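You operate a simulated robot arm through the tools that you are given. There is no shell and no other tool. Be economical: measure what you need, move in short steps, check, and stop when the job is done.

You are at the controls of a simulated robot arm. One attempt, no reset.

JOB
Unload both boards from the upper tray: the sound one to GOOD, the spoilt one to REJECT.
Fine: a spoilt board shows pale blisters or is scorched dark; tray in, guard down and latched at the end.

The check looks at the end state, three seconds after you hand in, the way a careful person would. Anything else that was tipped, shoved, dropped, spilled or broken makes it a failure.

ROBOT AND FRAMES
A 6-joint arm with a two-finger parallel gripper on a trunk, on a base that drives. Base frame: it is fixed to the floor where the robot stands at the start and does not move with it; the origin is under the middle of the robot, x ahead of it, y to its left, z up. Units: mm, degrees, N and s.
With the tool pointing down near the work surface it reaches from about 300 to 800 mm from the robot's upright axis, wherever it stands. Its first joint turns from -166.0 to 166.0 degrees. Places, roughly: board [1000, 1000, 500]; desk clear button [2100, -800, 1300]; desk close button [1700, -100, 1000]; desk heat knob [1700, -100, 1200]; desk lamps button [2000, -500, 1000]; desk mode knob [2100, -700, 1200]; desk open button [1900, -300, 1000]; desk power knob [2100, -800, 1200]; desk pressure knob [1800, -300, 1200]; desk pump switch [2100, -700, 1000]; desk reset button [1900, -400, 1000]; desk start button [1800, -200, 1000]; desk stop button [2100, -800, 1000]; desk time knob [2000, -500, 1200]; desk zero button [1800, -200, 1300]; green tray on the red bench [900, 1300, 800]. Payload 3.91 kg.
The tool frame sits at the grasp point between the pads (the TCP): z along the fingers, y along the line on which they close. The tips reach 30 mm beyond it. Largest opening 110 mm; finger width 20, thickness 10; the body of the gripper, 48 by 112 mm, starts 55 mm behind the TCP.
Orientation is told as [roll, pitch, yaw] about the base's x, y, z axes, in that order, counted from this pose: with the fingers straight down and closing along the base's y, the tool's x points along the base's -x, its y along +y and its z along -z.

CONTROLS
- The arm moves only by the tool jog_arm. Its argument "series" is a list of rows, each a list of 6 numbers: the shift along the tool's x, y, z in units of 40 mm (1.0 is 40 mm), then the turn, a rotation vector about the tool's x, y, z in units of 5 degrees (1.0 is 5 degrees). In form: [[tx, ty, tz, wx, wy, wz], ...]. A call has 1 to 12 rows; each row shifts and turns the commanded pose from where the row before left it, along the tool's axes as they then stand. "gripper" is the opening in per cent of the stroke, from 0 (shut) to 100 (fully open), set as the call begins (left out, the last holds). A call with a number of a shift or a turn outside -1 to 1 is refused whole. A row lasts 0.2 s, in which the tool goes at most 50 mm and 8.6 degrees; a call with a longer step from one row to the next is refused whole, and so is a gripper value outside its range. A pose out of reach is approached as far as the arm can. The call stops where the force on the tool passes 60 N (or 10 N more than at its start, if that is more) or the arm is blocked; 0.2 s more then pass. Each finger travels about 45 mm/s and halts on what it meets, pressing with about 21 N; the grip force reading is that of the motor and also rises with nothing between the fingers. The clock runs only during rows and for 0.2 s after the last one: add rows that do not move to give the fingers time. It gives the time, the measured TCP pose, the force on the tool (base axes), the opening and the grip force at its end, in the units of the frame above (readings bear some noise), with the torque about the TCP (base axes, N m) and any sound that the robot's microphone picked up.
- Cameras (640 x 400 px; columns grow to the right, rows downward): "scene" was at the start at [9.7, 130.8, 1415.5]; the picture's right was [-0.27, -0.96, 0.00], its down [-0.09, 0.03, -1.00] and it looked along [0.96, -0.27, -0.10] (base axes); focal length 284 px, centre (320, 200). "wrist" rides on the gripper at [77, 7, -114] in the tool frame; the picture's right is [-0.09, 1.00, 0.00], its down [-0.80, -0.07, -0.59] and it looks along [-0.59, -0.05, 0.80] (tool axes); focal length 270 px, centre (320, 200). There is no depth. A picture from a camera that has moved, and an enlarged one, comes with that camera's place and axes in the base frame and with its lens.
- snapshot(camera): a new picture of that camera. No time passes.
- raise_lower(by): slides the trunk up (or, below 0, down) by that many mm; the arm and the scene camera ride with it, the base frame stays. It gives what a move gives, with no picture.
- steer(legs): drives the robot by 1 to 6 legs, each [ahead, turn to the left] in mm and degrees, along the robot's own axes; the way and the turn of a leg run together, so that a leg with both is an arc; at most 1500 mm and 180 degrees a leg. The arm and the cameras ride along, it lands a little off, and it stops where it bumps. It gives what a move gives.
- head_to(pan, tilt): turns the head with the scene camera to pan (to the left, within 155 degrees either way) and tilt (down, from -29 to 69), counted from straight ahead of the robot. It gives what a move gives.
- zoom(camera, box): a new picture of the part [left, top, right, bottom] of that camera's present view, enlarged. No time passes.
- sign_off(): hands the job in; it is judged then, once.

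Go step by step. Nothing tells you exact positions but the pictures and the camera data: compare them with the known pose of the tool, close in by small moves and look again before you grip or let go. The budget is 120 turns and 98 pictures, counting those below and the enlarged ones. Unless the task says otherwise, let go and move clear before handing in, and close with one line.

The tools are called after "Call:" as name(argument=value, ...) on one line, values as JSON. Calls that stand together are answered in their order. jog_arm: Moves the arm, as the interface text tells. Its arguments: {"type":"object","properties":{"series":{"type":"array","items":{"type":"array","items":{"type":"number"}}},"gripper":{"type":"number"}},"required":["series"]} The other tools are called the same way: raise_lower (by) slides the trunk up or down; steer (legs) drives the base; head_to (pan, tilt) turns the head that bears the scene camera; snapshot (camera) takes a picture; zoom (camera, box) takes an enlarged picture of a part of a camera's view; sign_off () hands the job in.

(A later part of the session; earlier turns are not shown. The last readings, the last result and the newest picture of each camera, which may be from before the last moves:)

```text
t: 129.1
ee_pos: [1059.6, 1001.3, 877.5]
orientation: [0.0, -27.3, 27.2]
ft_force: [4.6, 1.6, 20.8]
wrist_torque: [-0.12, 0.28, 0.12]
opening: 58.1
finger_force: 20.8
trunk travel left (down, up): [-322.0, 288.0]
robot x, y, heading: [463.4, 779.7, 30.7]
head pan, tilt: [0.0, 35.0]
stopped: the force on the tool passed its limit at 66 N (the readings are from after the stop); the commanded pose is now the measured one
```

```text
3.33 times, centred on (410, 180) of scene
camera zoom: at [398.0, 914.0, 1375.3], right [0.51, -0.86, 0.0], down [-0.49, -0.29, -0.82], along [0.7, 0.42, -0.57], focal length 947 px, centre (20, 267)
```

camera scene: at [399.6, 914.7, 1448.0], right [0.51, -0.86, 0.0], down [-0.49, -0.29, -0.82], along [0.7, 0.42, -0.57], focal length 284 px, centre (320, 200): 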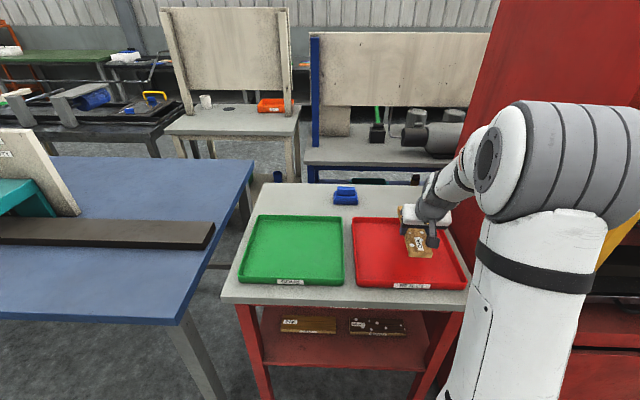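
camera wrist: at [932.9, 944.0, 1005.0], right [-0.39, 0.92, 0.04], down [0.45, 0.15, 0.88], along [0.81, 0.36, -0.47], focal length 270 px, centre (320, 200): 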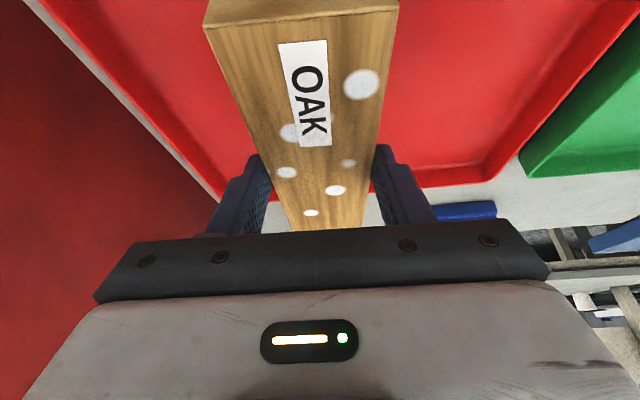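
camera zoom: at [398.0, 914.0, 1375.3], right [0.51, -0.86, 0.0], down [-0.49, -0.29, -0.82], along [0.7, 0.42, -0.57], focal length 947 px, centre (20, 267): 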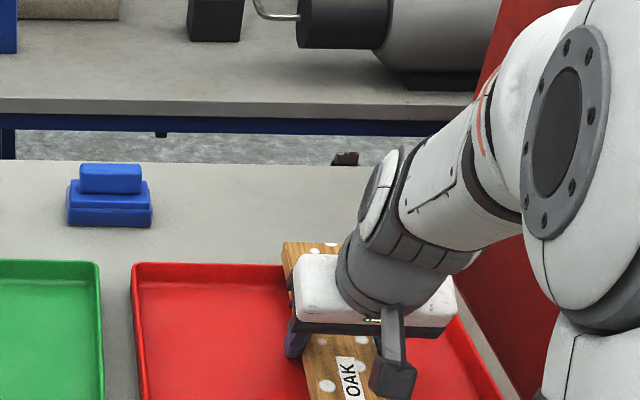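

Contact at TCP z≈877. Check with the wrist camera that the board lies flat on the tray floor and isn't on the rim.

Call:
snapshot(camera="wrist")

```text
26 pictures are left
camera wrist: at [949.0, 951.2, 940.9], right [-0.39, 0.92, 0.04], down [0.42, 0.14, 0.9], along [0.82, 0.36, -0.44], focal length 270 px, centre (320, 200)
```

wrist: 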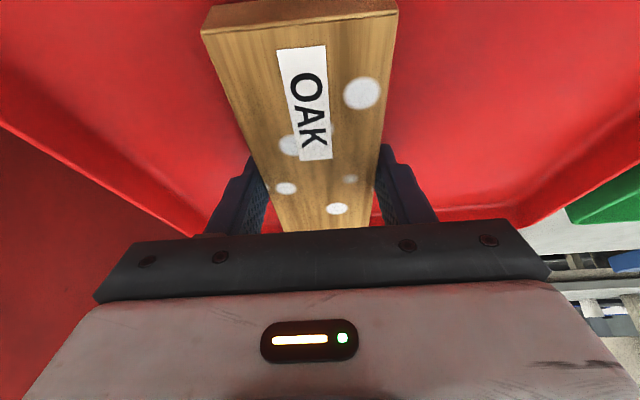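

The far end seems to be on the far rim. Lift 30 mm, move back 37 mm, and look.

Call:
raise_lower(by=35)

Call:
jog_arm(series=[[0.42, 0, -0.2, 0, 0, 0], [0.42, 0, -0.2, 0, 0, 0]])

Call:
snapshot(camera="wrist")

Call:
zoom(camera="scene", box=[320, 110, 500, 270])

```text
t: 129.9
ee_pos: [1059.4, 999.7, 907.4]
orientation: [0.1, -26.7, 27.2]
ft_force: [-0.2, -1.0, -1.7]
wrist_torque: [-0.01, 0.03, 0.0]
opening: 57.7
finger_force: 20.9
trunk travel left (down, up): [-357.0, 253.0]
robot x, y, heading: [465.2, 778.4, 30.7]
head pan, tilt: [0.0, 35.0]
```

```text
t: 130.5
ee_pos: [1025.8, 983.3, 906.7]
orientation: [0.1, -26.6, 27.2]
ft_force: [-0.6, 0.1, -0.8]
wrist_torque: [-0.06, 0.0, 0.0]
opening: 57.7
finger_force: 21.2
trunk travel left (down, up): [-357.0, 253.0]
robot x, y, heading: [464.9, 781.7, 30.8]
head pan, tilt: [0.0, 35.0]
```

```text
25 pictures are left
camera wrist: at [915.2, 933.5, 972.5], right [-0.39, 0.92, 0.04], down [0.43, 0.14, 0.89], along [0.82, 0.36, -0.45], focal length 270 px, centre (320, 200)
```

wrist: 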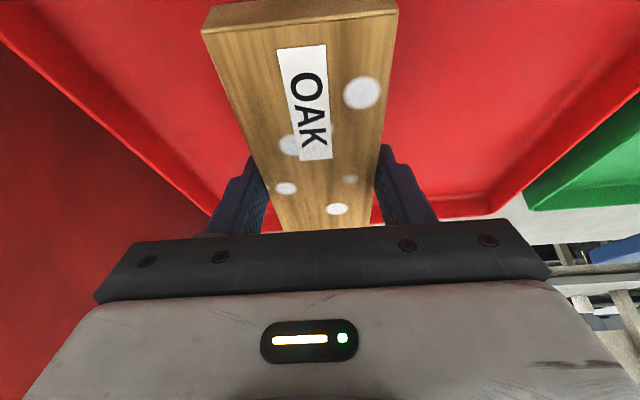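

```text
2.50 times, centred on (410, 190) of scene
camera zoom: at [399.4, 914.6, 1410.5], right [0.51, -0.86, 0.0], down [-0.49, -0.29, -0.82], along [0.7, 0.42, -0.57], focal length 710 px, centre (95, 225)
```

zoom: 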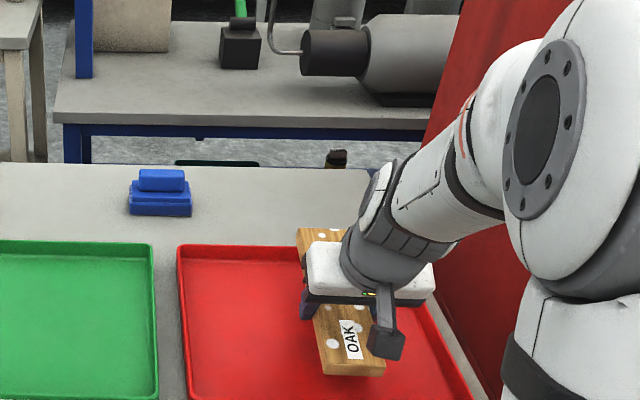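

The board tipped about 4° in the grip; counter-rotate the tool and then lower gently.

Call:
jog_arm(series=[[0, 0, 0, 0, 0.8, 0]])

Call:
raise_lower(by=-25)

Call:
raise_lower(by=-8)

Call:
raise_lower(by=-6)

```text
t: 130.9
ee_pos: [1024.8, 983.2, 907.6]
orientation: [0.1, -22.7, 27.2]
ft_force: [0.3, -0.2, -2.2]
wrist_torque: [0.03, 0.02, 0.0]
opening: 58.0
finger_force: 21.3
trunk travel left (down, up): [-357.0, 253.0]
robot x, y, heading: [462.8, 781.7, 31.0]
head pan, tilt: [0.0, 35.0]
```

```text
t: 131.6
ee_pos: [1024.8, 983.0, 881.5]
orientation: [0.1, -22.7, 27.3]
ft_force: [-0.1, -0.5, -1.5]
wrist_torque: [0.0, 0.06, -0.01]
opening: 57.8
finger_force: 20.5
trunk travel left (down, up): [-332.0, 278.0]
robot x, y, heading: [469.3, 777.8, 30.6]
head pan, tilt: [0.0, 35.0]
```

```text
t: 132.2
ee_pos: [1025.2, 983.1, 876.6]
orientation: [0.2, -23.0, 27.1]
ft_force: [-0.5, 0.5, 13.7]
wrist_torque: [-0.41, -0.2, -0.13]
opening: 57.7
finger_force: 21.5
trunk travel left (down, up): [-324.0, 286.0]
robot x, y, heading: [464.9, 780.9, 30.9]
head pan, tilt: [0.0, 35.0]
```

```text
t: 132.7
ee_pos: [1024.7, 983.2, 876.4]
orientation: [-0.1, -23.7, 27.2]
ft_force: [-0.5, 1.8, 58.7]
wrist_torque: [0.53, 0.12, 0.51]
opening: 57.4
finger_force: 20.7
trunk travel left (down, up): [-318.0, 292.0]
robot x, y, heading: [467.5, 784.4, 31.0]
head pan, tilt: [0.0, 35.0]
```

Solid contact with the tray floor. Ease up 5 mm, view, then release.

Call:
raise_lower(by=6)

Call:
jog_arm(series=[[0, 0, 0, 0, 0, 0], [0, 0, 0, 0, 0, 0], [0, 0, 0, 0, 0, 0]], gripper=85)

Call:
raise_lower(by=120)

Call:
jog_arm(series=[[0.8, 0, -0.4, 0, 0, 0], [0.8, 0, -0.4, 0, 0, 0], [0.8, 0, -0.4, 0, 0, 0], [0.8, 0, -0.4, 0, 0, 0]])

Call:
snapshot(camera="wrist")

Call:
snapshot(camera="scene")

```text
t: 133.2
ee_pos: [1024.8, 982.9, 876.7]
orientation: [0.0, -23.1, 27.1]
ft_force: [6.2, 3.5, 33.6]
wrist_torque: [-0.29, -0.46, -0.03]
opening: 57.9
finger_force: 20.1
trunk travel left (down, up): [-324.0, 286.0]
robot x, y, heading: [463.3, 779.9, 31.0]
head pan, tilt: [0.0, 35.0]
```

```text
t: 134.1
ee_pos: [1024.6, 982.0, 876.2]
orientation: [0.1, -23.0, 27.1]
ft_force: [-2.9, 0.0, 34.8]
wrist_torque: [-0.93, -0.5, -0.29]
opening: 91.6
finger_force: 0.1
trunk travel left (down, up): [-324.0, 286.0]
robot x, y, heading: [465.1, 783.2, 31.0]
head pan, tilt: [0.0, 35.0]
```

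```text
t: 135.6
ee_pos: [1025.8, 982.5, 993.2]
orientation: [0.1, -22.7, 27.2]
ft_force: [0.5, -0.3, -0.3]
wrist_torque: [0.0, -0.02, -0.01]
opening: 93.5
finger_force: 0.2
trunk travel left (down, up): [-444.0, 166.0]
robot x, y, heading: [465.2, 781.0, 31.0]
head pan, tilt: [0.0, 35.0]
```

```text
t: 136.6
ee_pos: [896.7, 915.2, 1003.9]
orientation: [0.1, -22.8, 27.2]
ft_force: [-0.1, 0.3, -0.9]
wrist_torque: [-0.02, -0.05, -0.01]
opening: 93.7
finger_force: 0.0
trunk travel left (down, up): [-444.0, 166.0]
robot x, y, heading: [465.7, 778.0, 31.0]
head pan, tilt: [0.0, 35.0]
```

```text
23 pictures are left
camera wrist: at [790.6, 867.9, 1078.0], right [-0.38, 0.92, 0.04], down [0.48, 0.17, 0.86], along [0.79, 0.35, -0.51], focal length 270 px, centre (320, 200)
```

wrist: 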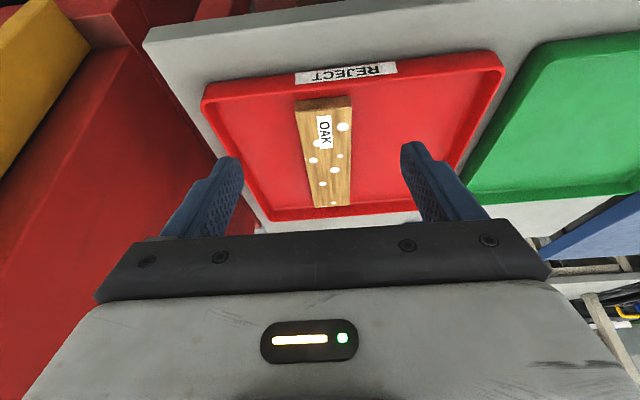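

```text
22 pictures are left
camera scene: at [398.8, 914.4, 1497.5], right [0.51, -0.86, 0.0], down [-0.49, -0.29, -0.82], along [0.7, 0.42, -0.57], focal length 284 px, centre (320, 200)
```

scene: 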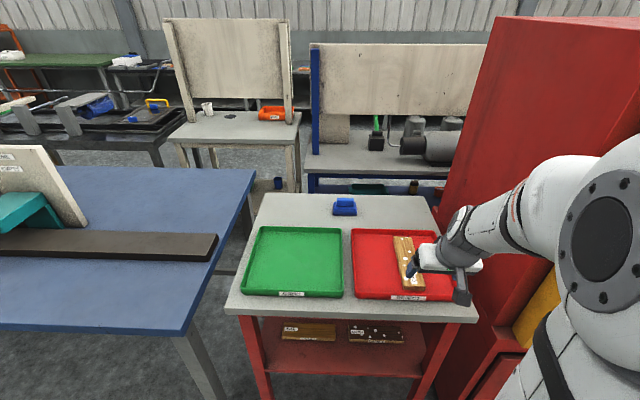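

OAK lies flat inside REJECT. Now fetch BIRCH, whose centre I put at about (1240, 227). Raise and drive back to the press.

Call:
raise_lower(by=155)

Call:
steer(legs=[[0, -113.1], [856, 0], [0, 112.1]])

Call:
snapshot(camera="wrist")

Call:
snapshot(camera="scene")

```text
t: 138.3
ee_pos: [897.5, 916.0, 1158.8]
orientation: [0.0, -22.8, 27.2]
ft_force: [0.0, 0.2, -0.2]
wrist_torque: [-0.01, 0.01, 0.02]
opening: 93.4
finger_force: 0.1
trunk travel left (down, up): [-599.0, 11.0]
robot x, y, heading: [468.8, 779.3, 31.1]
head pan, tilt: [0.0, 35.0]
```

```text
t: 152.0
ee_pos: [1055.3, 81.2, 1158.7]
orientation: [0.1, -22.9, 25.9]
ft_force: [-0.5, 0.8, 0.4]
wrist_torque: [0.02, -0.01, -0.01]
opening: 93.5
finger_force: 0.0
trunk travel left (down, up): [-599.0, 11.0]
robot x, y, heading: [628.9, -58.3, 29.2]
head pan, tilt: [0.0, 35.0]
```

```text
21 pictures are left
camera wrist: at [949.3, 37.0, 1233.0], right [-0.36, 0.93, 0.04], down [0.49, 0.16, 0.86], along [0.79, 0.33, -0.51], focal length 270 px, centre (320, 200)
```

wrist: 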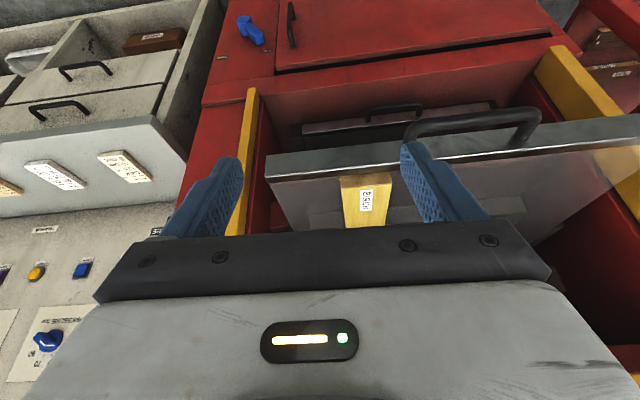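

```text
20 pictures are left
camera scene: at [567.4, 78.4, 1652.5], right [0.49, -0.87, 0.0], down [-0.5, -0.28, -0.82], along [0.72, 0.4, -0.57], focal length 284 px, centre (320, 200)
```

scene: 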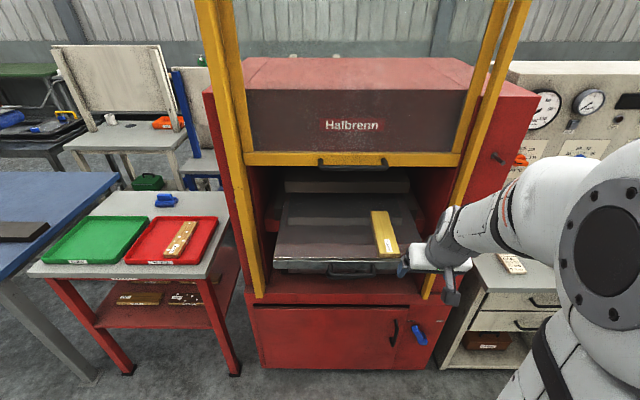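

BIRCH confirmed at about (1240, 229). Straighten the yaw and approach above it.

Call:
jog_arm(series=[[0, 0, 0, 0, 0, -0.7], [-0.8, 0.19, 0.555, 0, 0, 0], [-0.8, 0.19, 0.555, 0, 0, 0], [-0.8, 0.19, 0.555, 0, 0, 0], [-0.8, 0.19, 0.555, 0, 0, 0], [-0.8, 0.19, 0.555, 0, 0, 0]])

Call:
snapshot(camera="wrist")

```text
t: 153.4
ee_pos: [1204.5, 206.0, 1117.4]
orientation: [-1.3, -22.7, 29.8]
ft_force: [0.9, 0.4, 1.0]
wrist_torque: [-0.01, 0.0, -0.02]
opening: 93.7
finger_force: 0.0
trunk travel left (down, up): [-599.0, 11.0]
robot x, y, heading: [631.7, -55.9, 29.0]
head pan, tilt: [0.0, 35.0]
```

```text
19 pictures are left
camera wrist: at [1100.1, 156.9, 1190.6], right [-0.42, 0.91, 0.01], down [0.47, 0.2, 0.86], along [0.78, 0.36, -0.51], focal length 270 px, centre (320, 200)
```

wrist: 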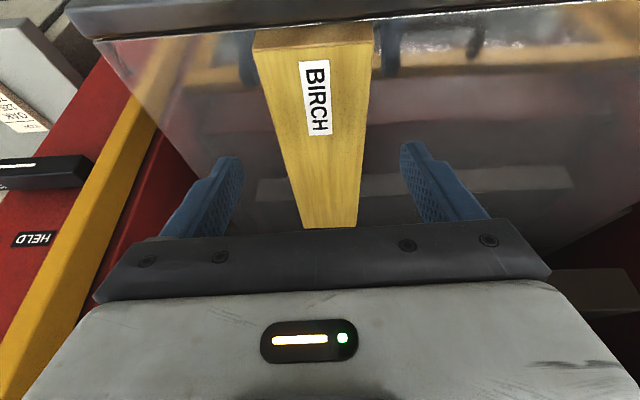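

Centred. Move in the remaining 30 mm forward and 33 mm down, then close.

Call:
jog_arm(series=[[-0.3, 0, 0.5, 0, 0, 0], [-0.12, 0.03, 0.58, 0, 0, 0]])

Call:
jog_arm(series=[[0, 0, 0, 0, 0, 0], [0, 0, 0, 0, 0, 0], [0, 0, 0, 0, 0, 0], [0, 0, 0, 0, 0, 0], [0, 0, 0, 0, 0, 0]], gripper=0)

Call:
snapshot(camera="wrist")

```text
t: 154.0
ee_pos: [1233.1, 223.9, 1086.1]
orientation: [-1.5, -22.7, 29.7]
ft_force: [-0.3, 0.0, -0.8]
wrist_torque: [0.0, 0.03, 0.02]
opening: 93.4
finger_force: 0.0
trunk travel left (down, up): [-599.0, 11.0]
robot x, y, heading: [631.8, -56.6, 28.8]
head pan, tilt: [0.0, 35.0]
```

```text
t: 155.2
ee_pos: [1232.5, 224.1, 1086.9]
orientation: [-1.3, -22.7, 29.8]
ft_force: [-0.1, -0.2, 0.0]
wrist_torque: [0.05, -0.02, -0.08]
opening: 57.7
finger_force: 21.4
trunk travel left (down, up): [-599.0, 11.0]
robot x, y, heading: [636.8, -56.7, 28.9]
head pan, tilt: [0.0, 35.0]
```

```text
18 pictures are left
camera wrist: at [1127.4, 175.7, 1160.5], right [-0.42, 0.91, 0.01], down [0.47, 0.2, 0.86], along [0.78, 0.36, -0.51], focal length 270 px, centre (320, 200)
```

wrist: 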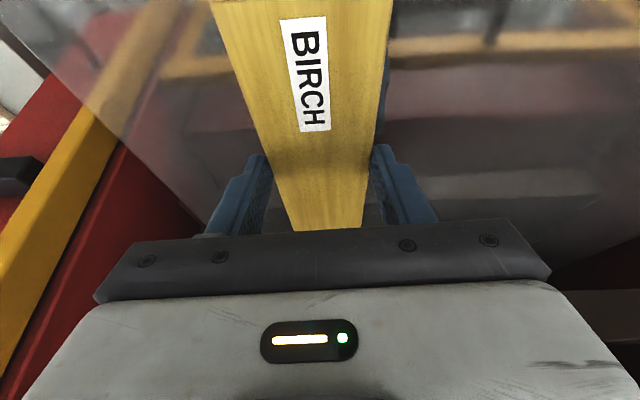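

BIRCH is gripped. Lift 60 mm, retract, and drive to the bench in front of the green tray.

Call:
jog_arm(series=[[-0.29, 0, -0.69, 0, 0, 0], [-0.29, 0, -0.69, 0, 0, 0], [0.95, 0, -0.41, 0, 0, 0], [0.95, 0, -0.41, 0, 0, 0], [0.95, 0, -0.41, 0, 0, 0], [0.95, 0, -0.41, 0, 0, 0], [0.95, 0, -0.41, 0, 0, 0], [0.95, 0, -0.41, 0, 0, 0]])

Call:
steer(legs=[[-200, 0], [0, 62.9], [1020, 0], [0, -54]])

Call:
snapshot(camera="scene")

Call:
snapshot(camera="wrist")

```text
t: 157.0
ee_pos: [1014.8, 102.8, 1147.2]
orientation: [-1.4, -22.8, 29.7]
ft_force: [-0.8, 0.1, -2.0]
wrist_torque: [-0.01, 0.0, -0.01]
opening: 57.5
finger_force: 21.3
trunk travel left (down, up): [-599.0, 11.0]
robot x, y, heading: [631.5, -63.0, 29.1]
head pan, tilt: [0.0, 35.0]
```

```text
t: 168.5
ee_pos: [736.0, 1072.0, 1147.1]
orientation: [-1.4, -22.9, 40.9]
ft_force: [-1.2, -0.1, -0.5]
wrist_torque: [-0.04, 0.01, -0.03]
opening: 57.4
finger_force: 21.2
trunk travel left (down, up): [-599.0, 11.0]
robot x, y, heading: [387.1, 842.3, 40.8]
head pan, tilt: [0.0, 35.0]
```

```text
17 pictures are left
camera scene: at [297.6, 963.8, 1652.4], right [0.65, -0.76, 0.0], down [-0.43, -0.37, -0.82], along [0.62, 0.53, -0.57], focal length 284 px, centre (320, 200)
```

scene: 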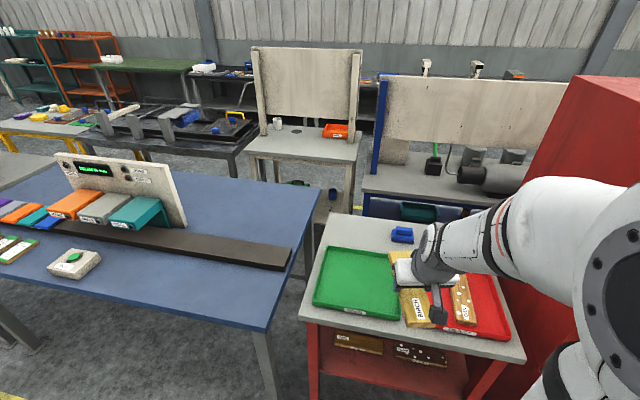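

```text
16 pictures are left
camera wrist: at [643.0, 1003.2, 1220.4], right [-0.58, 0.81, 0.01], down [0.42, 0.29, 0.86], along [0.69, 0.51, -0.51], focal length 270 px, centre (320, 200)
```

wrist: 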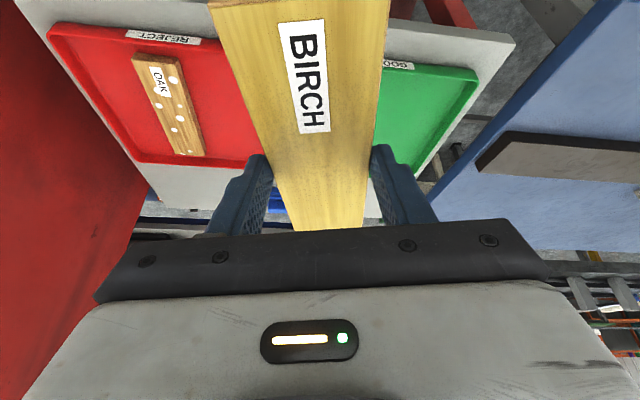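

Green tray centre at about (877, 1290). Rotate yaw to match the tray and carry the board over its centre, then lower to above the rim.

Call:
jog_arm(series=[[0, 0, 0, 0, 0, 1], [0, 0, 0, 0, 0, 0.75], [-0.87, 0.443, 0.369, 0, 0, 0], [-0.87, 0.443, 0.369, 0, 0, 0], [-0.87, 0.443, 0.369, 0, 0, 0], [-0.87, 0.443, 0.369, 0, 0, 0], [-0.87, 0.443, 0.369, 0, 0, 0], [-0.87, 0.443, 0.369, 0, 0, 0]])

Call:
raise_lower(by=-205)

Call:
snapshot(camera="wrist")

Call:
snapshot(camera="scene")

```text
t: 170.3
ee_pos: [875.6, 1285.9, 1147.1]
orientation: [2.3, -22.5, 31.4]
ft_force: [0.7, 0.3, -1.5]
wrist_torque: [-0.05, 0.04, -0.01]
opening: 57.4
finger_force: 21.2
trunk travel left (down, up): [-599.0, 11.0]
robot x, y, heading: [388.7, 841.6, 40.7]
head pan, tilt: [0.0, 35.0]
```

```text
t: 172.5
ee_pos: [874.5, 1284.4, 945.0]
orientation: [2.3, -22.7, 31.5]
ft_force: [-0.2, -0.2, -0.8]
wrist_torque: [-0.01, 0.04, -0.01]
opening: 57.6
finger_force: 21.2
trunk travel left (down, up): [-394.0, 216.0]
robot x, y, heading: [387.5, 840.0, 40.6]
head pan, tilt: [0.0, 35.0]
```

```text
15 pictures are left
camera wrist: at [774.7, 1226.3, 1019.1], right [-0.46, 0.88, 0.07], down [0.49, 0.19, 0.85], along [0.74, 0.43, -0.52], focal length 270 px, centre (320, 200)
```

wrist: 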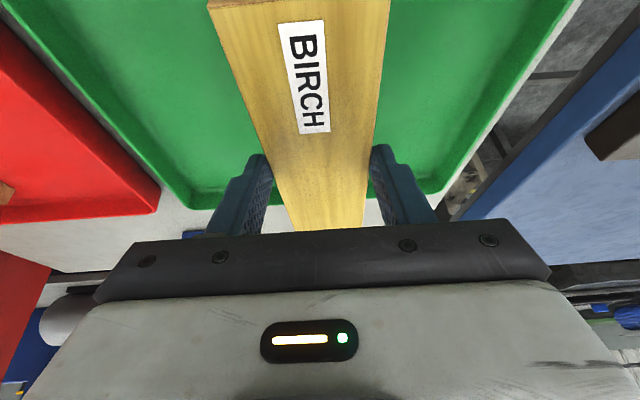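

```text
14 pictures are left
camera scene: at [299.8, 963.4, 1447.6], right [0.65, -0.76, 0.0], down [-0.43, -0.37, -0.82], along [0.62, 0.53, -0.57], focal length 284 px, centre (320, 200)
```

scene: 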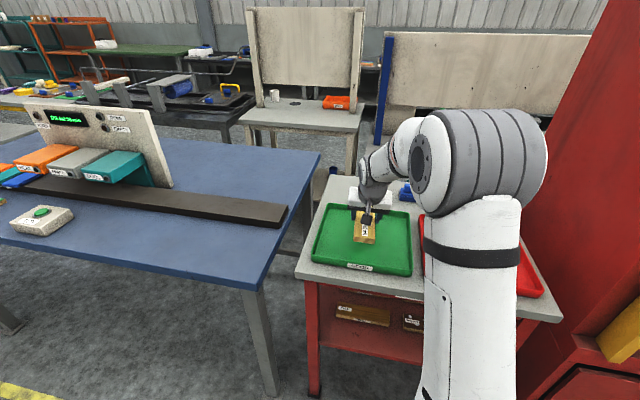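

Nearly centred; shift back 10 mm, correct a 3° roll, and lower gently in steps.

Call:
jog_arm(series=[[0.23, 0, -0.1, 0.65, 0, 0]])

Call:
raise_lower(by=-50)

Call:
raise_lower(by=-8)

Call:
raise_lower(by=-6)

```text
t: 172.9
ee_pos: [866.4, 1279.1, 945.9]
orientation: [-0.9, -22.7, 31.4]
ft_force: [0.5, 0.7, -1.1]
wrist_torque: [-0.02, 0.02, -0.01]
opening: 57.5
finger_force: 20.8
trunk travel left (down, up): [-394.0, 216.0]
robot x, y, heading: [389.9, 843.8, 40.8]
head pan, tilt: [0.0, 35.0]
```

```text
t: 173.9
ee_pos: [866.5, 1279.2, 895.1]
orientation: [-1.0, -22.7, 31.5]
ft_force: [-0.8, 0.9, -0.9]
wrist_torque: [-0.01, 0.01, 0.03]
opening: 57.5
finger_force: 20.9
trunk travel left (down, up): [-344.0, 266.0]
robot x, y, heading: [390.0, 839.8, 40.5]
head pan, tilt: [0.0, 35.0]
```

```text
t: 174.4
ee_pos: [866.1, 1278.5, 888.6]
orientation: [-0.8, -22.6, 31.5]
ft_force: [-0.1, 0.4, -1.2]
wrist_torque: [-0.04, 0.04, -0.01]
opening: 57.7
finger_force: 21.5
trunk travel left (down, up): [-336.0, 274.0]
robot x, y, heading: [389.6, 845.9, 40.8]
head pan, tilt: [0.0, 35.0]
```

```text
t: 175.0
ee_pos: [866.9, 1280.3, 883.5]
orientation: [-0.9, -22.7, 31.4]
ft_force: [0.3, 0.3, 5.3]
wrist_torque: [0.14, 0.1, -0.07]
opening: 57.3
finger_force: 20.6
trunk travel left (down, up): [-330.0, 280.0]
robot x, y, heading: [387.9, 843.4, 40.6]
head pan, tilt: [0.0, 35.0]
```

First contact with the floor, as expected. Lower 2 mm more, release, rise and retract.

Call:
raise_lower(by=-2)

Call:
jog_arm(series=[[0, 0, 0, 0, 0, 0], [0, 0, 0, 0, 0, 0], [0, 0, 0, 0, 0, 0], [0, 0, 0, 0, 0, 0]], gripper=85)

Call:
raise_lower(by=160)

Call:
jog_arm(series=[[0.9, -0.2, -0.38, 0, 0, 0], [0.9, -0.2, -0.38, 0, 0, 0], [0.9, -0.2, -0.38, 0, 0, 0], [0.9, -0.2, -0.38, 0, 0, 0], [0.9, -0.2, -0.38, 0, 0, 0]])

Call:
snapshot(camera="wrist")

```text
t: 175.5
ee_pos: [866.1, 1278.7, 883.5]
orientation: [-0.8, -23.0, 31.4]
ft_force: [3.2, 1.5, 19.8]
wrist_torque: [0.22, -0.16, -0.04]
opening: 57.4
finger_force: 20.9
trunk travel left (down, up): [-328.0, 282.0]
robot x, y, heading: [390.6, 843.5, 40.5]
head pan, tilt: [0.0, 35.0]
```

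```text
t: 176.5
ee_pos: [867.2, 1278.0, 880.2]
orientation: [-1.0, -22.7, 31.5]
ft_force: [-0.1, 0.1, 0.5]
wrist_torque: [-0.04, 0.02, -0.01]
opening: 93.3
finger_force: 0.1
trunk travel left (down, up): [-328.0, 282.0]
robot x, y, heading: [385.2, 842.7, 41.0]
head pan, tilt: [0.0, 35.0]
```

```text
t: 178.3
ee_pos: [866.4, 1279.6, 1039.7]
orientation: [-0.9, -22.6, 31.5]
ft_force: [-0.2, -0.6, -0.4]
wrist_torque: [0.02, -0.02, 0.0]
opening: 93.3
finger_force: 0.0
trunk travel left (down, up): [-488.0, 122.0]
robot x, y, heading: [387.0, 846.6, 40.6]
head pan, tilt: [0.0, 35.0]
```

```text
t: 179.5
ee_pos: [717.5, 1143.2, 1042.4]
orientation: [-1.0, -22.7, 31.5]
ft_force: [0.0, -0.5, 0.4]
wrist_torque: [0.02, 0.01, 0.01]
opening: 93.5
finger_force: 0.0
trunk travel left (down, up): [-488.0, 122.0]
robot x, y, heading: [389.6, 846.6, 40.8]
head pan, tilt: [0.0, 35.0]
```

```text
13 pictures are left
camera wrist: at [615.0, 1089.6, 1116.3], right [-0.45, 0.9, 0.02], down [0.47, 0.21, 0.86], along [0.76, 0.39, -0.51], focal length 270 px, centre (320, 200)
```

wrist: 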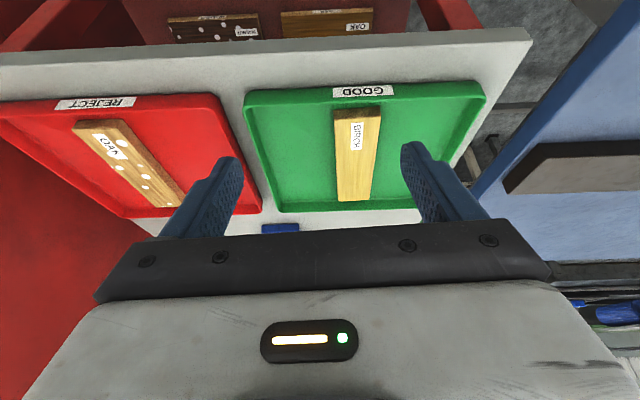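

Both boards lie flat in the right trays. Now re-posture the gripper (horizontal, closing vertically, 15° down) to push the tray back in.

Call:
jog_arm(series=[[-0.3, -0.8, 0, 0, 1, 0], [-0.3, -0.8, 0, 0, 1, 0], [-0.3, -0.8, 0, 0, 1, 0], [-0.3, -0.8, 0, 0, 1, 0], [0, 0, 0, 0, 0.54, 0], [0, 0, 0, 0, 0, 1], [0, 0, 0, 0, 0, 1], [0, 0, 0, 0, 0, 1], [0, 0, 0, 0, 0, 1], [0, 0, 0, 0, 0, 1], [0, 0, 0, 0, 0, 1], [0, 0, 0, 0, 0, 1]], gripper=45)

Call:
jog_arm(series=[[0, 0, 0, 0, 0, 1], [0, 0, 0, 0, 0, 1], [0, 0, 0, 0, 0, 1], [0, 0, 0, 0, 0, 1], [0, 0, 0, 0, 0, 1], [0, 0, 0, 0, 0, 1], [0, 0, 0, 0, 0, 1], [0, 0, 0, 0, 0, 1], [0, 0, 0, 0, 0, 1], [0, 0, 0, 0, 0, 0.2]])

Call:
jog_arm(series=[[0, 0, 0, -1, 0, 0], [0, 0, 0, -1, 0, 0], [0, 0, 0, -1, 0, 0], [0, 0, 0, -1, 0, 0], [0, 0, 0, -1, 0, 0], [0, 0, 0, -1, 0, 0], [0, 0, 0, -1, 0, 0], [0, 0, 0, -1, 0, 0], [0, 0, 0, -1, 0, 0], [0, 0, 0, -1, 0, 0], [0, 0, 0, -1, 0, 0], [0, 0, 0, -1, 0, 0]])

Call:
jog_arm(series=[[0, 0, 0, -1, 0, 0], [0, 0, 0, -1, 0, 0], [0, 0, 0, -1, 0, 0]])

```text
t: 182.1
ee_pos: [824.7, 1057.9, 1055.5]
orientation: [-0.7, -0.4, -4.0]
ft_force: [-0.1, 0.3, -0.6]
wrist_torque: [-0.02, 0.0, 0.01]
opening: 49.9
finger_force: 0.1
trunk travel left (down, up): [-488.0, 122.0]
robot x, y, heading: [388.7, 843.6, 40.7]
head pan, tilt: [0.0, 35.0]
```

```text
t: 184.3
ee_pos: [825.2, 1058.3, 1056.9]
orientation: [-0.3, -0.9, -50.0]
ft_force: [-0.1, -0.3, 0.7]
wrist_torque: [0.02, 0.04, 0.0]
opening: 49.7
finger_force: 0.1
trunk travel left (down, up): [-488.0, 122.0]
robot x, y, heading: [389.8, 843.8, 40.8]
head pan, tilt: [0.0, 35.0]
```

```text
t: 186.9
ee_pos: [840.2, 1060.3, 1061.7]
orientation: [59.8, -0.8, -49.9]
ft_force: [0.2, 0.5, 0.2]
wrist_torque: [-0.05, -0.01, 0.01]
opening: 49.7
finger_force: 0.2
out of reach, approached as far as the arm can: row 12
trunk travel left (down, up): [-488.0, 122.0]
robot x, y, heading: [391.3, 840.6, 40.6]
head pan, tilt: [0.0, 35.0]
```

```text
t: 187.7
ee_pos: [869.0, 1068.4, 1069.7]
orientation: [74.8, -0.9, -49.8]
ft_force: [0.0, 0.0, 0.8]
wrist_torque: [0.02, 0.0, -0.02]
opening: 49.6
finger_force: 0.0
out of reach, approached as far as the arm can: row 1, 2, 3
trunk travel left (down, up): [-488.0, 122.0]
robot x, y, heading: [391.1, 844.1, 40.7]
head pan, tilt: [0.0, 35.0]
```

Posture is right. Drive back in front of the pulled-out tray handle.

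Call:
steer(legs=[[0, -127.5], [774, 0], [0, 116.8]])

Call:
snapshot(camera="wrist")

```text
t: 202.1
ee_pos: [946.6, 183.7, 1073.0]
orientation: [74.1, -0.6, -60.9]
ft_force: [-0.5, 0.3, 0.0]
wrist_torque: [-0.02, -0.01, 0.03]
opening: 49.3
finger_force: 0.0
trunk travel left (down, up): [-488.0, 122.0]
robot x, y, heading: [434.8, 37.0, 28.6]
head pan, tilt: [0.0, 35.0]
```

```text
12 pictures are left
camera wrist: at [814.5, 200.3, 1107.7], right [0.28, 0.07, 0.96], down [-0.13, -0.99, 0.1], along [0.95, -0.15, -0.26], focal length 270 px, centre (320, 200)
```

wrist: 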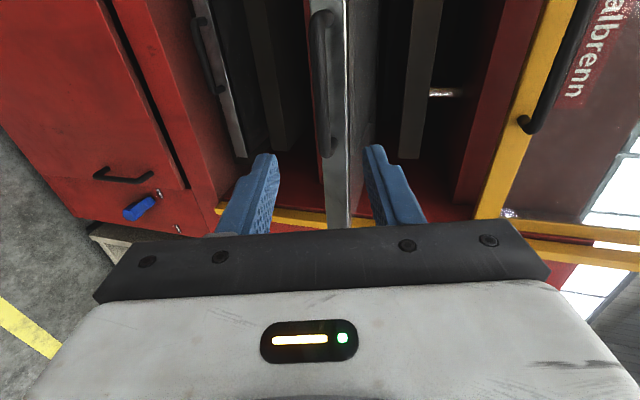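

The bar is straight ahead, centred. Advance and grip it.

Call:
jog_arm(series=[[0.2, 0, 0.8, 0, 0, 0], [0, 0, 0.8, 0, 0, 0], [0, 0, 0.8, 0, 0, 0], [0, 0, 0.8, 0, 0, 0]])

Call:
jog_arm(series=[[0, 0, 0, 0, 0, 0], [0, 0, 0, 0, 0, 0], [0, 0, 0, 0, 0, 0], [0, 0, 0, 0, 0, 0], [0, 0, 0, 0, 0, 0]], gripper=0)

Call:
zoom(camera="wrist", box=[160, 0, 480, 200])

```text
t: 203.1
ee_pos: [1053.6, 250.6, 1038.5]
orientation: [74.0, -0.7, -60.9]
ft_force: [0.4, 0.0, 0.4]
wrist_torque: [0.01, 0.0, -0.01]
opening: 49.7
finger_force: 0.1
trunk travel left (down, up): [-488.0, 122.0]
robot x, y, heading: [431.7, 38.7, 28.9]
head pan, tilt: [0.0, 35.0]
```

```text
t: 204.3
ee_pos: [1053.4, 251.8, 1038.5]
orientation: [74.3, -0.6, -61.1]
ft_force: [0.3, 0.8, 1.4]
wrist_torque: [0.71, 0.32, -0.22]
opening: 13.8
finger_force: 45.0
trunk travel left (down, up): [-488.0, 122.0]
robot x, y, heading: [434.7, 40.4, 28.9]
head pan, tilt: [0.0, 35.0]
```

```text
2.00 times, centred on (320, 100) of wrist
camera zoom: at [921.4, 266.5, 1073.2], right [0.28, 0.06, 0.96], down [-0.13, -0.99, 0.1], along [0.95, -0.15, -0.26], focal length 541 px, centre (320, 400)
```

zoom: 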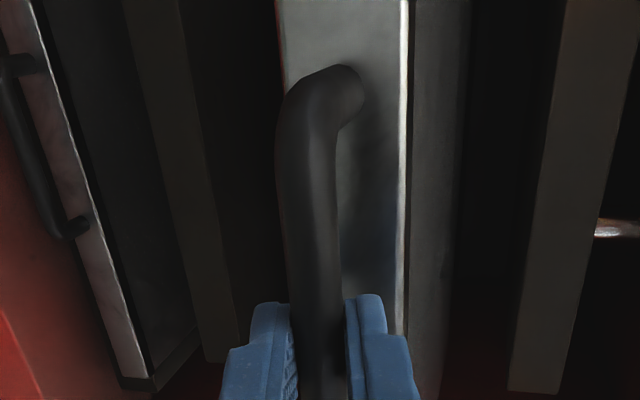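

Gripped. Push the tray in, 195 mm first.

Call:
jog_arm(series=[[0, 0.135, 0.465, 0, 0, 0], [0, 0.135, 0.465, 0, 0, 0], [0, 0.135, 0.465, 0, 0, 0], [0, 0.135, 0.465, 0, 0, 0], [0, 0.135, 0.465, 0, 0, 0], [0, 0.135, 0.465, 0, 0, 0], [0, 0.135, 0.465, 0, 0, 0], [0, 0.135, 0.465, 0, 0, 0], [0, 0.135, 0.465, 0, 0, 0], [0, 0.135, 0.465, 0, 0, 0]])

Call:
jog_arm(series=[[0, 0.065, 0.23, 0, 0, 0], [0, 0.04, 0.14, 0, 0, 0], [0, 0.04, 0.14, 0, 0, 0], [0, 0.04, 0.14, 0, 0, 0]])

```text
t: 206.5
ee_pos: [1221.4, 343.6, 1039.0]
orientation: [74.1, -0.5, -61.1]
ft_force: [13.5, -21.0, -9.2]
wrist_torque: [0.25, 0.25, -0.82]
opening: 13.6
finger_force: 44.9
trunk travel left (down, up): [-488.0, 122.0]
robot x, y, heading: [439.6, 36.0, 28.4]
head pan, tilt: [0.0, 35.0]
```

```text
t: 207.5
ee_pos: [1245.3, 356.0, 1038.6]
orientation: [74.2, -0.5, -61.1]
ft_force: [10.6, -20.9, -3.6]
wrist_torque: [0.31, 0.23, -0.82]
opening: 13.7
finger_force: 45.0
trunk travel left (down, up): [-488.0, 122.0]
robot x, y, heading: [435.3, 39.1, 28.4]
head pan, tilt: [0.0, 35.0]
```

Slightly past the original position with no stop felt. Push gently a little further to find the stop.

Call:
jog_arm(series=[[0, 0.02, 0.07, 0, 0, 0], [0, 0.02, 0.07, 0, 0, 0], [0, 0.02, 0.07, 0, 0, 0], [0, 0, 0, 0, 0, 0]])

Call:
snapshot(camera="scene")

```text
t: 208.5
ee_pos: [1253.4, 359.7, 1037.5]
orientation: [74.1, -0.5, -61.0]
ft_force: [9.1, -16.7, -4.4]
wrist_torque: [0.36, 0.3, -0.77]
opening: 13.8
finger_force: 44.9
trunk travel left (down, up): [-488.0, 122.0]
robot x, y, heading: [436.9, 37.7, 28.5]
head pan, tilt: [0.0, 35.0]
```

```text
10 pictures are left
camera scene: at [376.1, 169.8, 1541.8], right [0.48, -0.88, 0.0], down [-0.51, -0.27, -0.82], along [0.72, 0.39, -0.57], focal length 284 px, centre (320, 200)
```

scene: 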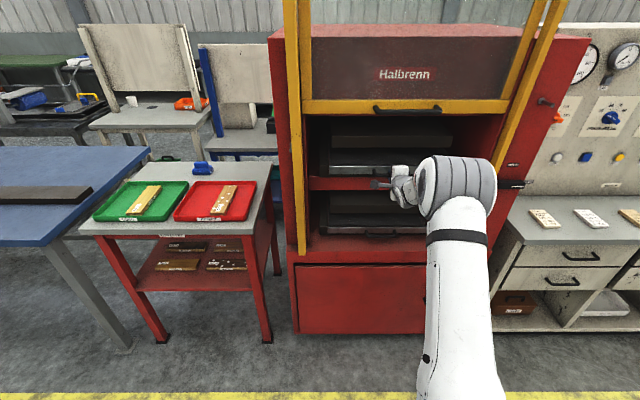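

Still free; my earlier lip contact must have dragged the tray out a bit. Continue in small steps until it seats.

Call:
jog_arm(series=[[0.03, 0.02, 0.07, 0, 0, 0], [0, 0.02, 0.07, 0, 0, 0], [0, 0.02, 0.07, 0, 0, 0], [0, 0.02, 0.07, 0, 0, 0], [0, 0.02, 0.07, 0, 0, 0], [0, 0, 0, 0, 0, 0]])

Call:
zoom(camera="scene", box=[290, 110, 450, 270])

```text
t: 209.9
ee_pos: [1263.0, 366.7, 1038.8]
orientation: [74.0, -0.6, -61.1]
ft_force: [-0.1, -28.9, -1.5]
wrist_torque: [0.32, 0.31, -0.48]
opening: 13.5
finger_force: 46.0
trunk travel left (down, up): [-488.0, 122.0]
robot x, y, heading: [434.3, 33.1, 28.6]
head pan, tilt: [0.0, 35.0]
```

```text
2.50 times, centred on (370, 190) of scene
camera zoom: at [374.1, 167.8, 1541.9], right [0.48, -0.88, 0.0], down [-0.5, -0.27, -0.82], along [0.72, 0.39, -0.57], focal length 710 px, centre (195, 225)
```

zoom: 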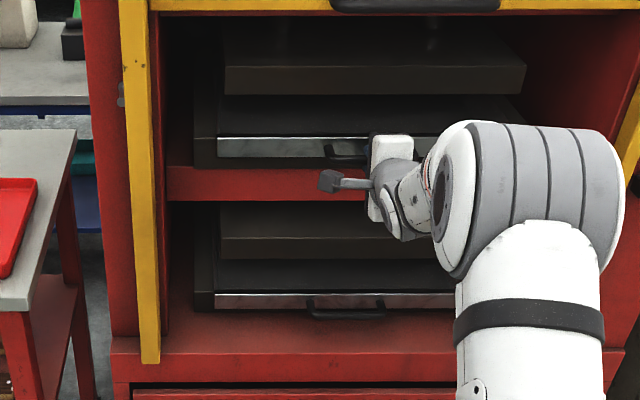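

The tray front now matches its original depth within a few mm and resistance begins. Press a touch more to seat it.

Call:
jog_arm(series=[[0, 0.02, 0.07, 0, 0, 0], [0, 0.02, 0.07, 0, 0, 0], [0, 0.02, 0.07, 0, 0, 0], [0, 0.02, 0.07, 0, 0, 0], [0, 0, 0, 0, 0, 0]])

```text
t: 211.1
ee_pos: [1270.4, 375.8, 1035.1]
orientation: [73.6, -0.6, -61.0]
ft_force: [-32.5, -21.9, -23.5]
wrist_torque: [0.59, 0.56, -0.23]
opening: 13.6
finger_force: 45.4
trunk travel left (down, up): [-488.0, 122.0]
robot x, y, heading: [432.8, 36.3, 28.5]
head pan, tilt: [0.0, 35.0]
```

Resistance of ~39 N at the expected depth: tray is seated. Release and back off.

Call:
jog_arm(series=[[0, 0, 0, 0, 0, 0], [0, 0, 0, 0, 0, 0], [0, 0, 0, 0, 0, 0], [0, 0, -0.3, 0, 0, 0], [0, 0, -0.8, 0, 0, 0], [0, 0, -0.8, 0, 0, 0], [0, 0, -0.8, 0, 0, 0], [0, 0, -0.8, 0, 0, 0]], gripper=42)

Call:
zoom(camera="scene", box=[290, 90, 490, 270])

```text
t: 212.9
ee_pos: [1155.7, 310.7, 1077.3]
orientation: [74.2, -0.7, -60.9]
ft_force: [0.5, 0.5, 0.4]
wrist_torque: [0.02, 0.03, -0.01]
opening: 46.3
finger_force: 0.0
trunk travel left (down, up): [-488.0, 122.0]
robot x, y, heading: [434.7, 35.3, 28.7]
head pan, tilt: [0.0, 35.0]
```

```text
2.22 times, centred on (390, 180) of scene
camera zoom: at [373.2, 171.8, 1541.5], right [0.48, -0.88, 0.0], down [-0.5, -0.27, -0.82], along [0.72, 0.39, -0.57], focal length 632 px, centre (164, 244)
```

zoom: 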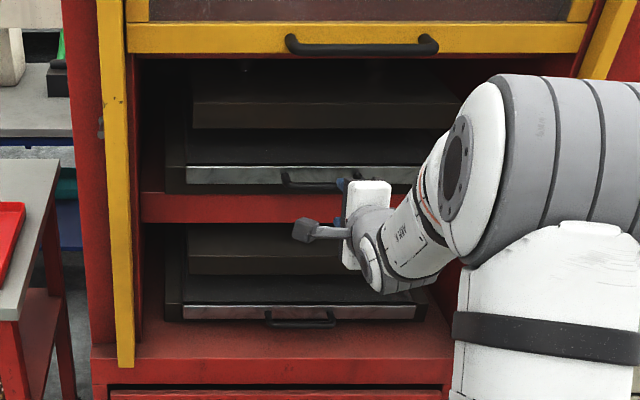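

Tray is in, matching the lower one. Now level the tool, back off and rise to the guard handle (bar near n≈1205, z≈1283).

Call:
jog_arm(series=[[0, 0, -0.8, -1, 0, 0], [0, 0, -0.8, -1, 0, 0], [0, 0, -0.2, -1, 0, 0], [0, 0.8, 0, -0.15, 0, 0], [0, 0.8, 0, 0, 0, 0]], gripper=60)

Call:
raise_lower(by=115)

Call:
snapshot(camera="wrist")

```text
t: 214.1
ee_pos: [1094.5, 280.2, 1158.2]
orientation: [89.8, -0.7, -60.9]
ft_force: [-0.8, -0.5, -0.1]
wrist_torque: [0.0, 0.04, 0.02]
opening: 66.2
finger_force: 0.0
trunk travel left (down, up): [-488.0, 122.0]
robot x, y, heading: [435.4, 39.1, 28.5]
head pan, tilt: [0.0, 35.0]
```

```text
t: 215.6
ee_pos: [1094.7, 279.4, 1273.3]
orientation: [89.9, -0.7, -61.1]
ft_force: [0.2, -0.1, -0.4]
wrist_torque: [-0.02, -0.01, 0.01]
opening: 65.9
finger_force: 0.0
trunk travel left (down, up): [-603.0, 7.0]
robot x, y, heading: [441.0, 34.8, 28.8]
head pan, tilt: [0.0, 35.0]
```

```text
7 pictures are left
camera wrist: at [957.4, 291.7, 1277.2], right [0.04, -0.07, 1.0], down [-0.13, -0.99, -0.06], along [0.99, -0.13, -0.05], focal length 270 px, centre (320, 200)
```

wrist: 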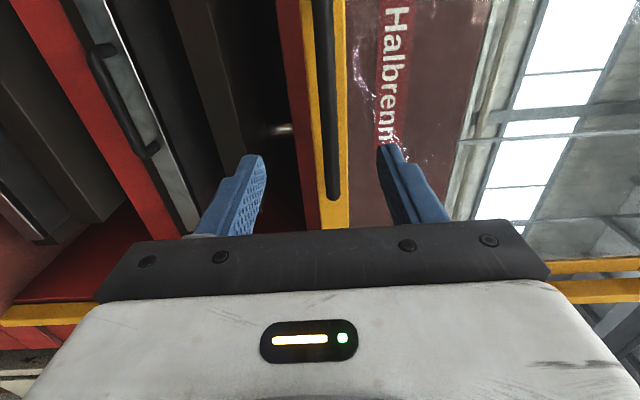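

Bar is well between the fingers. Advance 102 mm and grip.

Call:
jog_arm(series=[[0, 0.15, 0.85, 0, 0, 0], [0, 0, 0.85, 0, 0, 0], [0, 0, 0.85, 0, 0, 0]])

Call:
jog_arm(series=[[0, 0, 0, 0, 0, 0], [0, 0, 0, 0, 0, 0], [0, 0, 0, 0, 0, 0], [0, 0, 0, 0, 0, 0], [0, 0, 0, 0, 0, 0], [0, 0, 0, 0, 0, 0]], gripper=0)

Call:
raise_lower(by=-100)

```text
t: 216.4
ee_pos: [1183.3, 331.2, 1278.4]
orientation: [89.8, -0.7, -60.9]
ft_force: [0.1, 0.3, 0.2]
wrist_torque: [0.01, 0.01, -0.03]
opening: 66.1
finger_force: 0.0
trunk travel left (down, up): [-603.0, 7.0]
robot x, y, heading: [435.2, 38.5, 28.6]
head pan, tilt: [0.0, 35.0]
```

```text
t: 217.8
ee_pos: [1182.8, 330.4, 1279.5]
orientation: [90.0, -0.6, -61.0]
ft_force: [0.5, 0.5, 2.9]
wrist_torque: [0.71, 0.23, -0.1]
opening: 15.7
finger_force: 45.4
trunk travel left (down, up): [-603.0, 7.0]
robot x, y, heading: [434.8, 33.4, 28.8]
head pan, tilt: [0.0, 35.0]
```

```text
t: 219.1
ee_pos: [1183.2, 330.8, 1179.4]
orientation: [89.6, -0.8, -60.8]
ft_force: [0.0, -1.6, -1.5]
wrist_torque: [0.61, 0.24, 0.13]
opening: 15.8
finger_force: 45.0
trunk travel left (down, up): [-503.0, 107.0]
robot x, y, heading: [432.7, 34.0, 28.7]
head pan, tilt: [0.0, 35.0]
```

The guard follows smoothly. Lower most of the way, then gently to the stop (bar originally at z≈719).

Call:
raise_lower(by=-300)

Call:
raise_lower(by=-145)

Call:
raise_lower(by=-12)

Call:
raise_lower(by=-8)

```text
t: 222.1
ee_pos: [1182.4, 331.2, 878.6]
orientation: [89.8, -0.7, -60.9]
ft_force: [1.1, -0.7, -0.3]
wrist_torque: [0.62, 0.26, 0.04]
opening: 15.6
finger_force: 45.0
trunk travel left (down, up): [-203.0, 407.0]
robot x, y, heading: [435.5, 31.8, 28.7]
head pan, tilt: [0.0, 35.0]
```

```text
t: 223.8
ee_pos: [1181.8, 330.0, 732.5]
orientation: [89.7, -0.6, -61.0]
ft_force: [1.1, -1.2, -0.8]
wrist_torque: [0.61, 0.24, 0.17]
opening: 15.7
finger_force: 45.0
trunk travel left (down, up): [-58.0, 552.0]
robot x, y, heading: [436.2, 35.5, 28.8]
head pan, tilt: [0.0, 35.0]
```

```text
t: 224.4
ee_pos: [1182.0, 332.0, 721.1]
orientation: [89.8, -0.8, -60.9]
ft_force: [-0.3, -1.4, 0.5]
wrist_torque: [0.65, 0.23, 0.17]
opening: 15.6
finger_force: 45.3
trunk travel left (down, up): [-46.0, 564.0]
robot x, y, heading: [436.1, 35.7, 28.8]
head pan, tilt: [0.0, 35.0]
```

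```text
t: 225.0
ee_pos: [1182.7, 330.4, 720.4]
orientation: [90.5, -0.6, -60.9]
ft_force: [14.3, 3.8, 21.9]
wrist_torque: [0.93, -0.19, -0.17]
opening: 15.6
finger_force: 44.8
trunk travel left (down, up): [-38.0, 572.0]
robot x, y, heading: [436.0, 37.0, 28.4]
head pan, tilt: [0.0, 35.0]
```

The guard is down at its stop. Release, back off, raise to lever height and shift the base right by ~403 mm.

Call:
jog_arm(series=[[0, 0, 0, 0, 0, 0], [0, 0, 0, 0, 0, 0], [0, 0, 0, 0, 0, 0], [0, 0, -0.6, 0, 0, 0], [0, 0, -0.9, 0, 0, 0], [0, 0, -0.9, 0, 0, 0], [0, 0, -0.9, 0, 0, 0]], gripper=50)

Call:
raise_lower(by=299)

Call:
steer(legs=[[0, -88.6], [403, 0], [0, 90.5]])

Call:
snapshot(camera="wrist")

```text
t: 226.6
ee_pos: [1068.6, 265.2, 717.2]
orientation: [89.8, -0.8, -61.0]
ft_force: [-0.1, 0.7, -0.6]
wrist_torque: [0.02, -0.01, -0.01]
opening: 54.9
finger_force: 0.0
trunk travel left (down, up): [-38.0, 572.0]
robot x, y, heading: [439.2, 38.0, 28.6]
head pan, tilt: [0.0, 35.0]
```

```text
t: 229.6
ee_pos: [1067.4, 265.5, 1014.8]
orientation: [89.8, -0.7, -61.0]
ft_force: [0.4, 0.5, 0.0]
wrist_torque: [0.01, 0.03, 0.01]
opening: 55.1
finger_force: 0.1
trunk travel left (down, up): [-337.0, 273.0]
robot x, y, heading: [434.9, 34.5, 28.5]
head pan, tilt: [0.0, 35.0]
```

```text
t: 239.6
ee_pos: [1258.4, -73.3, 1015.7]
orientation: [89.7, -0.7, -60.5]
ft_force: [0.3, -0.2, 0.4]
wrist_torque: [0.03, 0.04, -0.01]
opening: 54.7
finger_force: 0.1
trunk travel left (down, up): [-337.0, 273.0]
robot x, y, heading: [640.5, -318.6, 28.1]
head pan, tilt: [0.0, 35.0]
```

```text
6 pictures are left
camera wrist: at [1121.7, -62.8, 1020.2], right [0.04, -0.06, 1.0], down [-0.13, -0.99, -0.06], along [0.99, -0.12, -0.05], focal length 270 px, centre (320, 200)
```

wrist: 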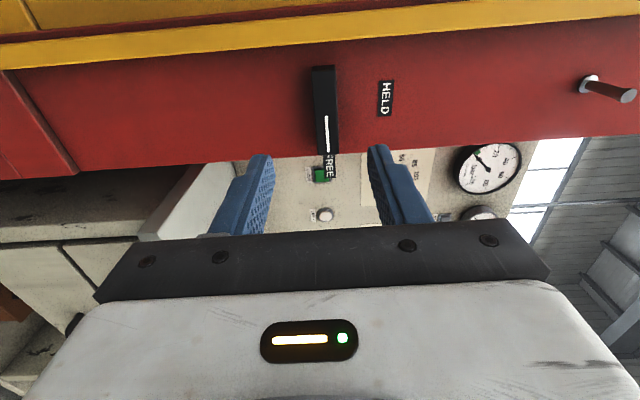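

Lever lies straight ahead, still at FREE. Advance to the recorded grip position and close.

Call:
jog_arm(series=[[-0.36, 0.12, 0.8, 0, 0, 0], [0, 0, 0.9, 0, 0, 0], [0, 0, 0.9, 0, 0, 0], [0, 0, 0.7, 0, 0, 0], [0, 0, 0.6, 0, 0, 0]])

Call:
jog_arm(series=[[0, 0, 0, 0, 0, 0], [0, 0, 0, 0, 0, 0], [0, 0, 0, 0, 0, 0], [0, 0, 0, 0, 0, 0]], gripper=0)

Call:
snapshot(camera="wrist")

```text
t: 240.8
ee_pos: [1401.2, -10.3, 1022.7]
orientation: [89.8, -0.7, -60.7]
ft_force: [-0.1, -0.7, 0.4]
wrist_torque: [0.02, 0.01, 0.01]
opening: 55.1
finger_force: 0.1
trunk travel left (down, up): [-337.0, 273.0]
robot x, y, heading: [639.3, -319.5, 28.1]
head pan, tilt: [0.0, 35.0]
```

```text
t: 241.8
ee_pos: [1403.1, -10.1, 1020.7]
orientation: [89.4, -0.6, -60.7]
ft_force: [-6.9, -4.0, -14.8]
wrist_torque: [0.33, -0.55, -0.17]
opening: 25.0
finger_force: 45.2
trunk travel left (down, up): [-337.0, 273.0]
robot x, y, heading: [633.3, -317.5, 28.3]
head pan, tilt: [0.0, 35.0]
```

```text
5 pictures are left
camera wrist: at [1264.4, 0.6, 1025.2], right [0.04, -0.06, 1.0], down [-0.13, -0.99, -0.06], along [0.99, -0.12, -0.05], focal length 270 px, centre (320, 200)
```

wrist: 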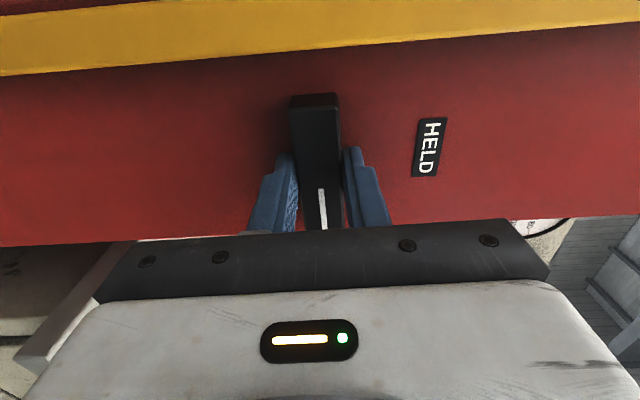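

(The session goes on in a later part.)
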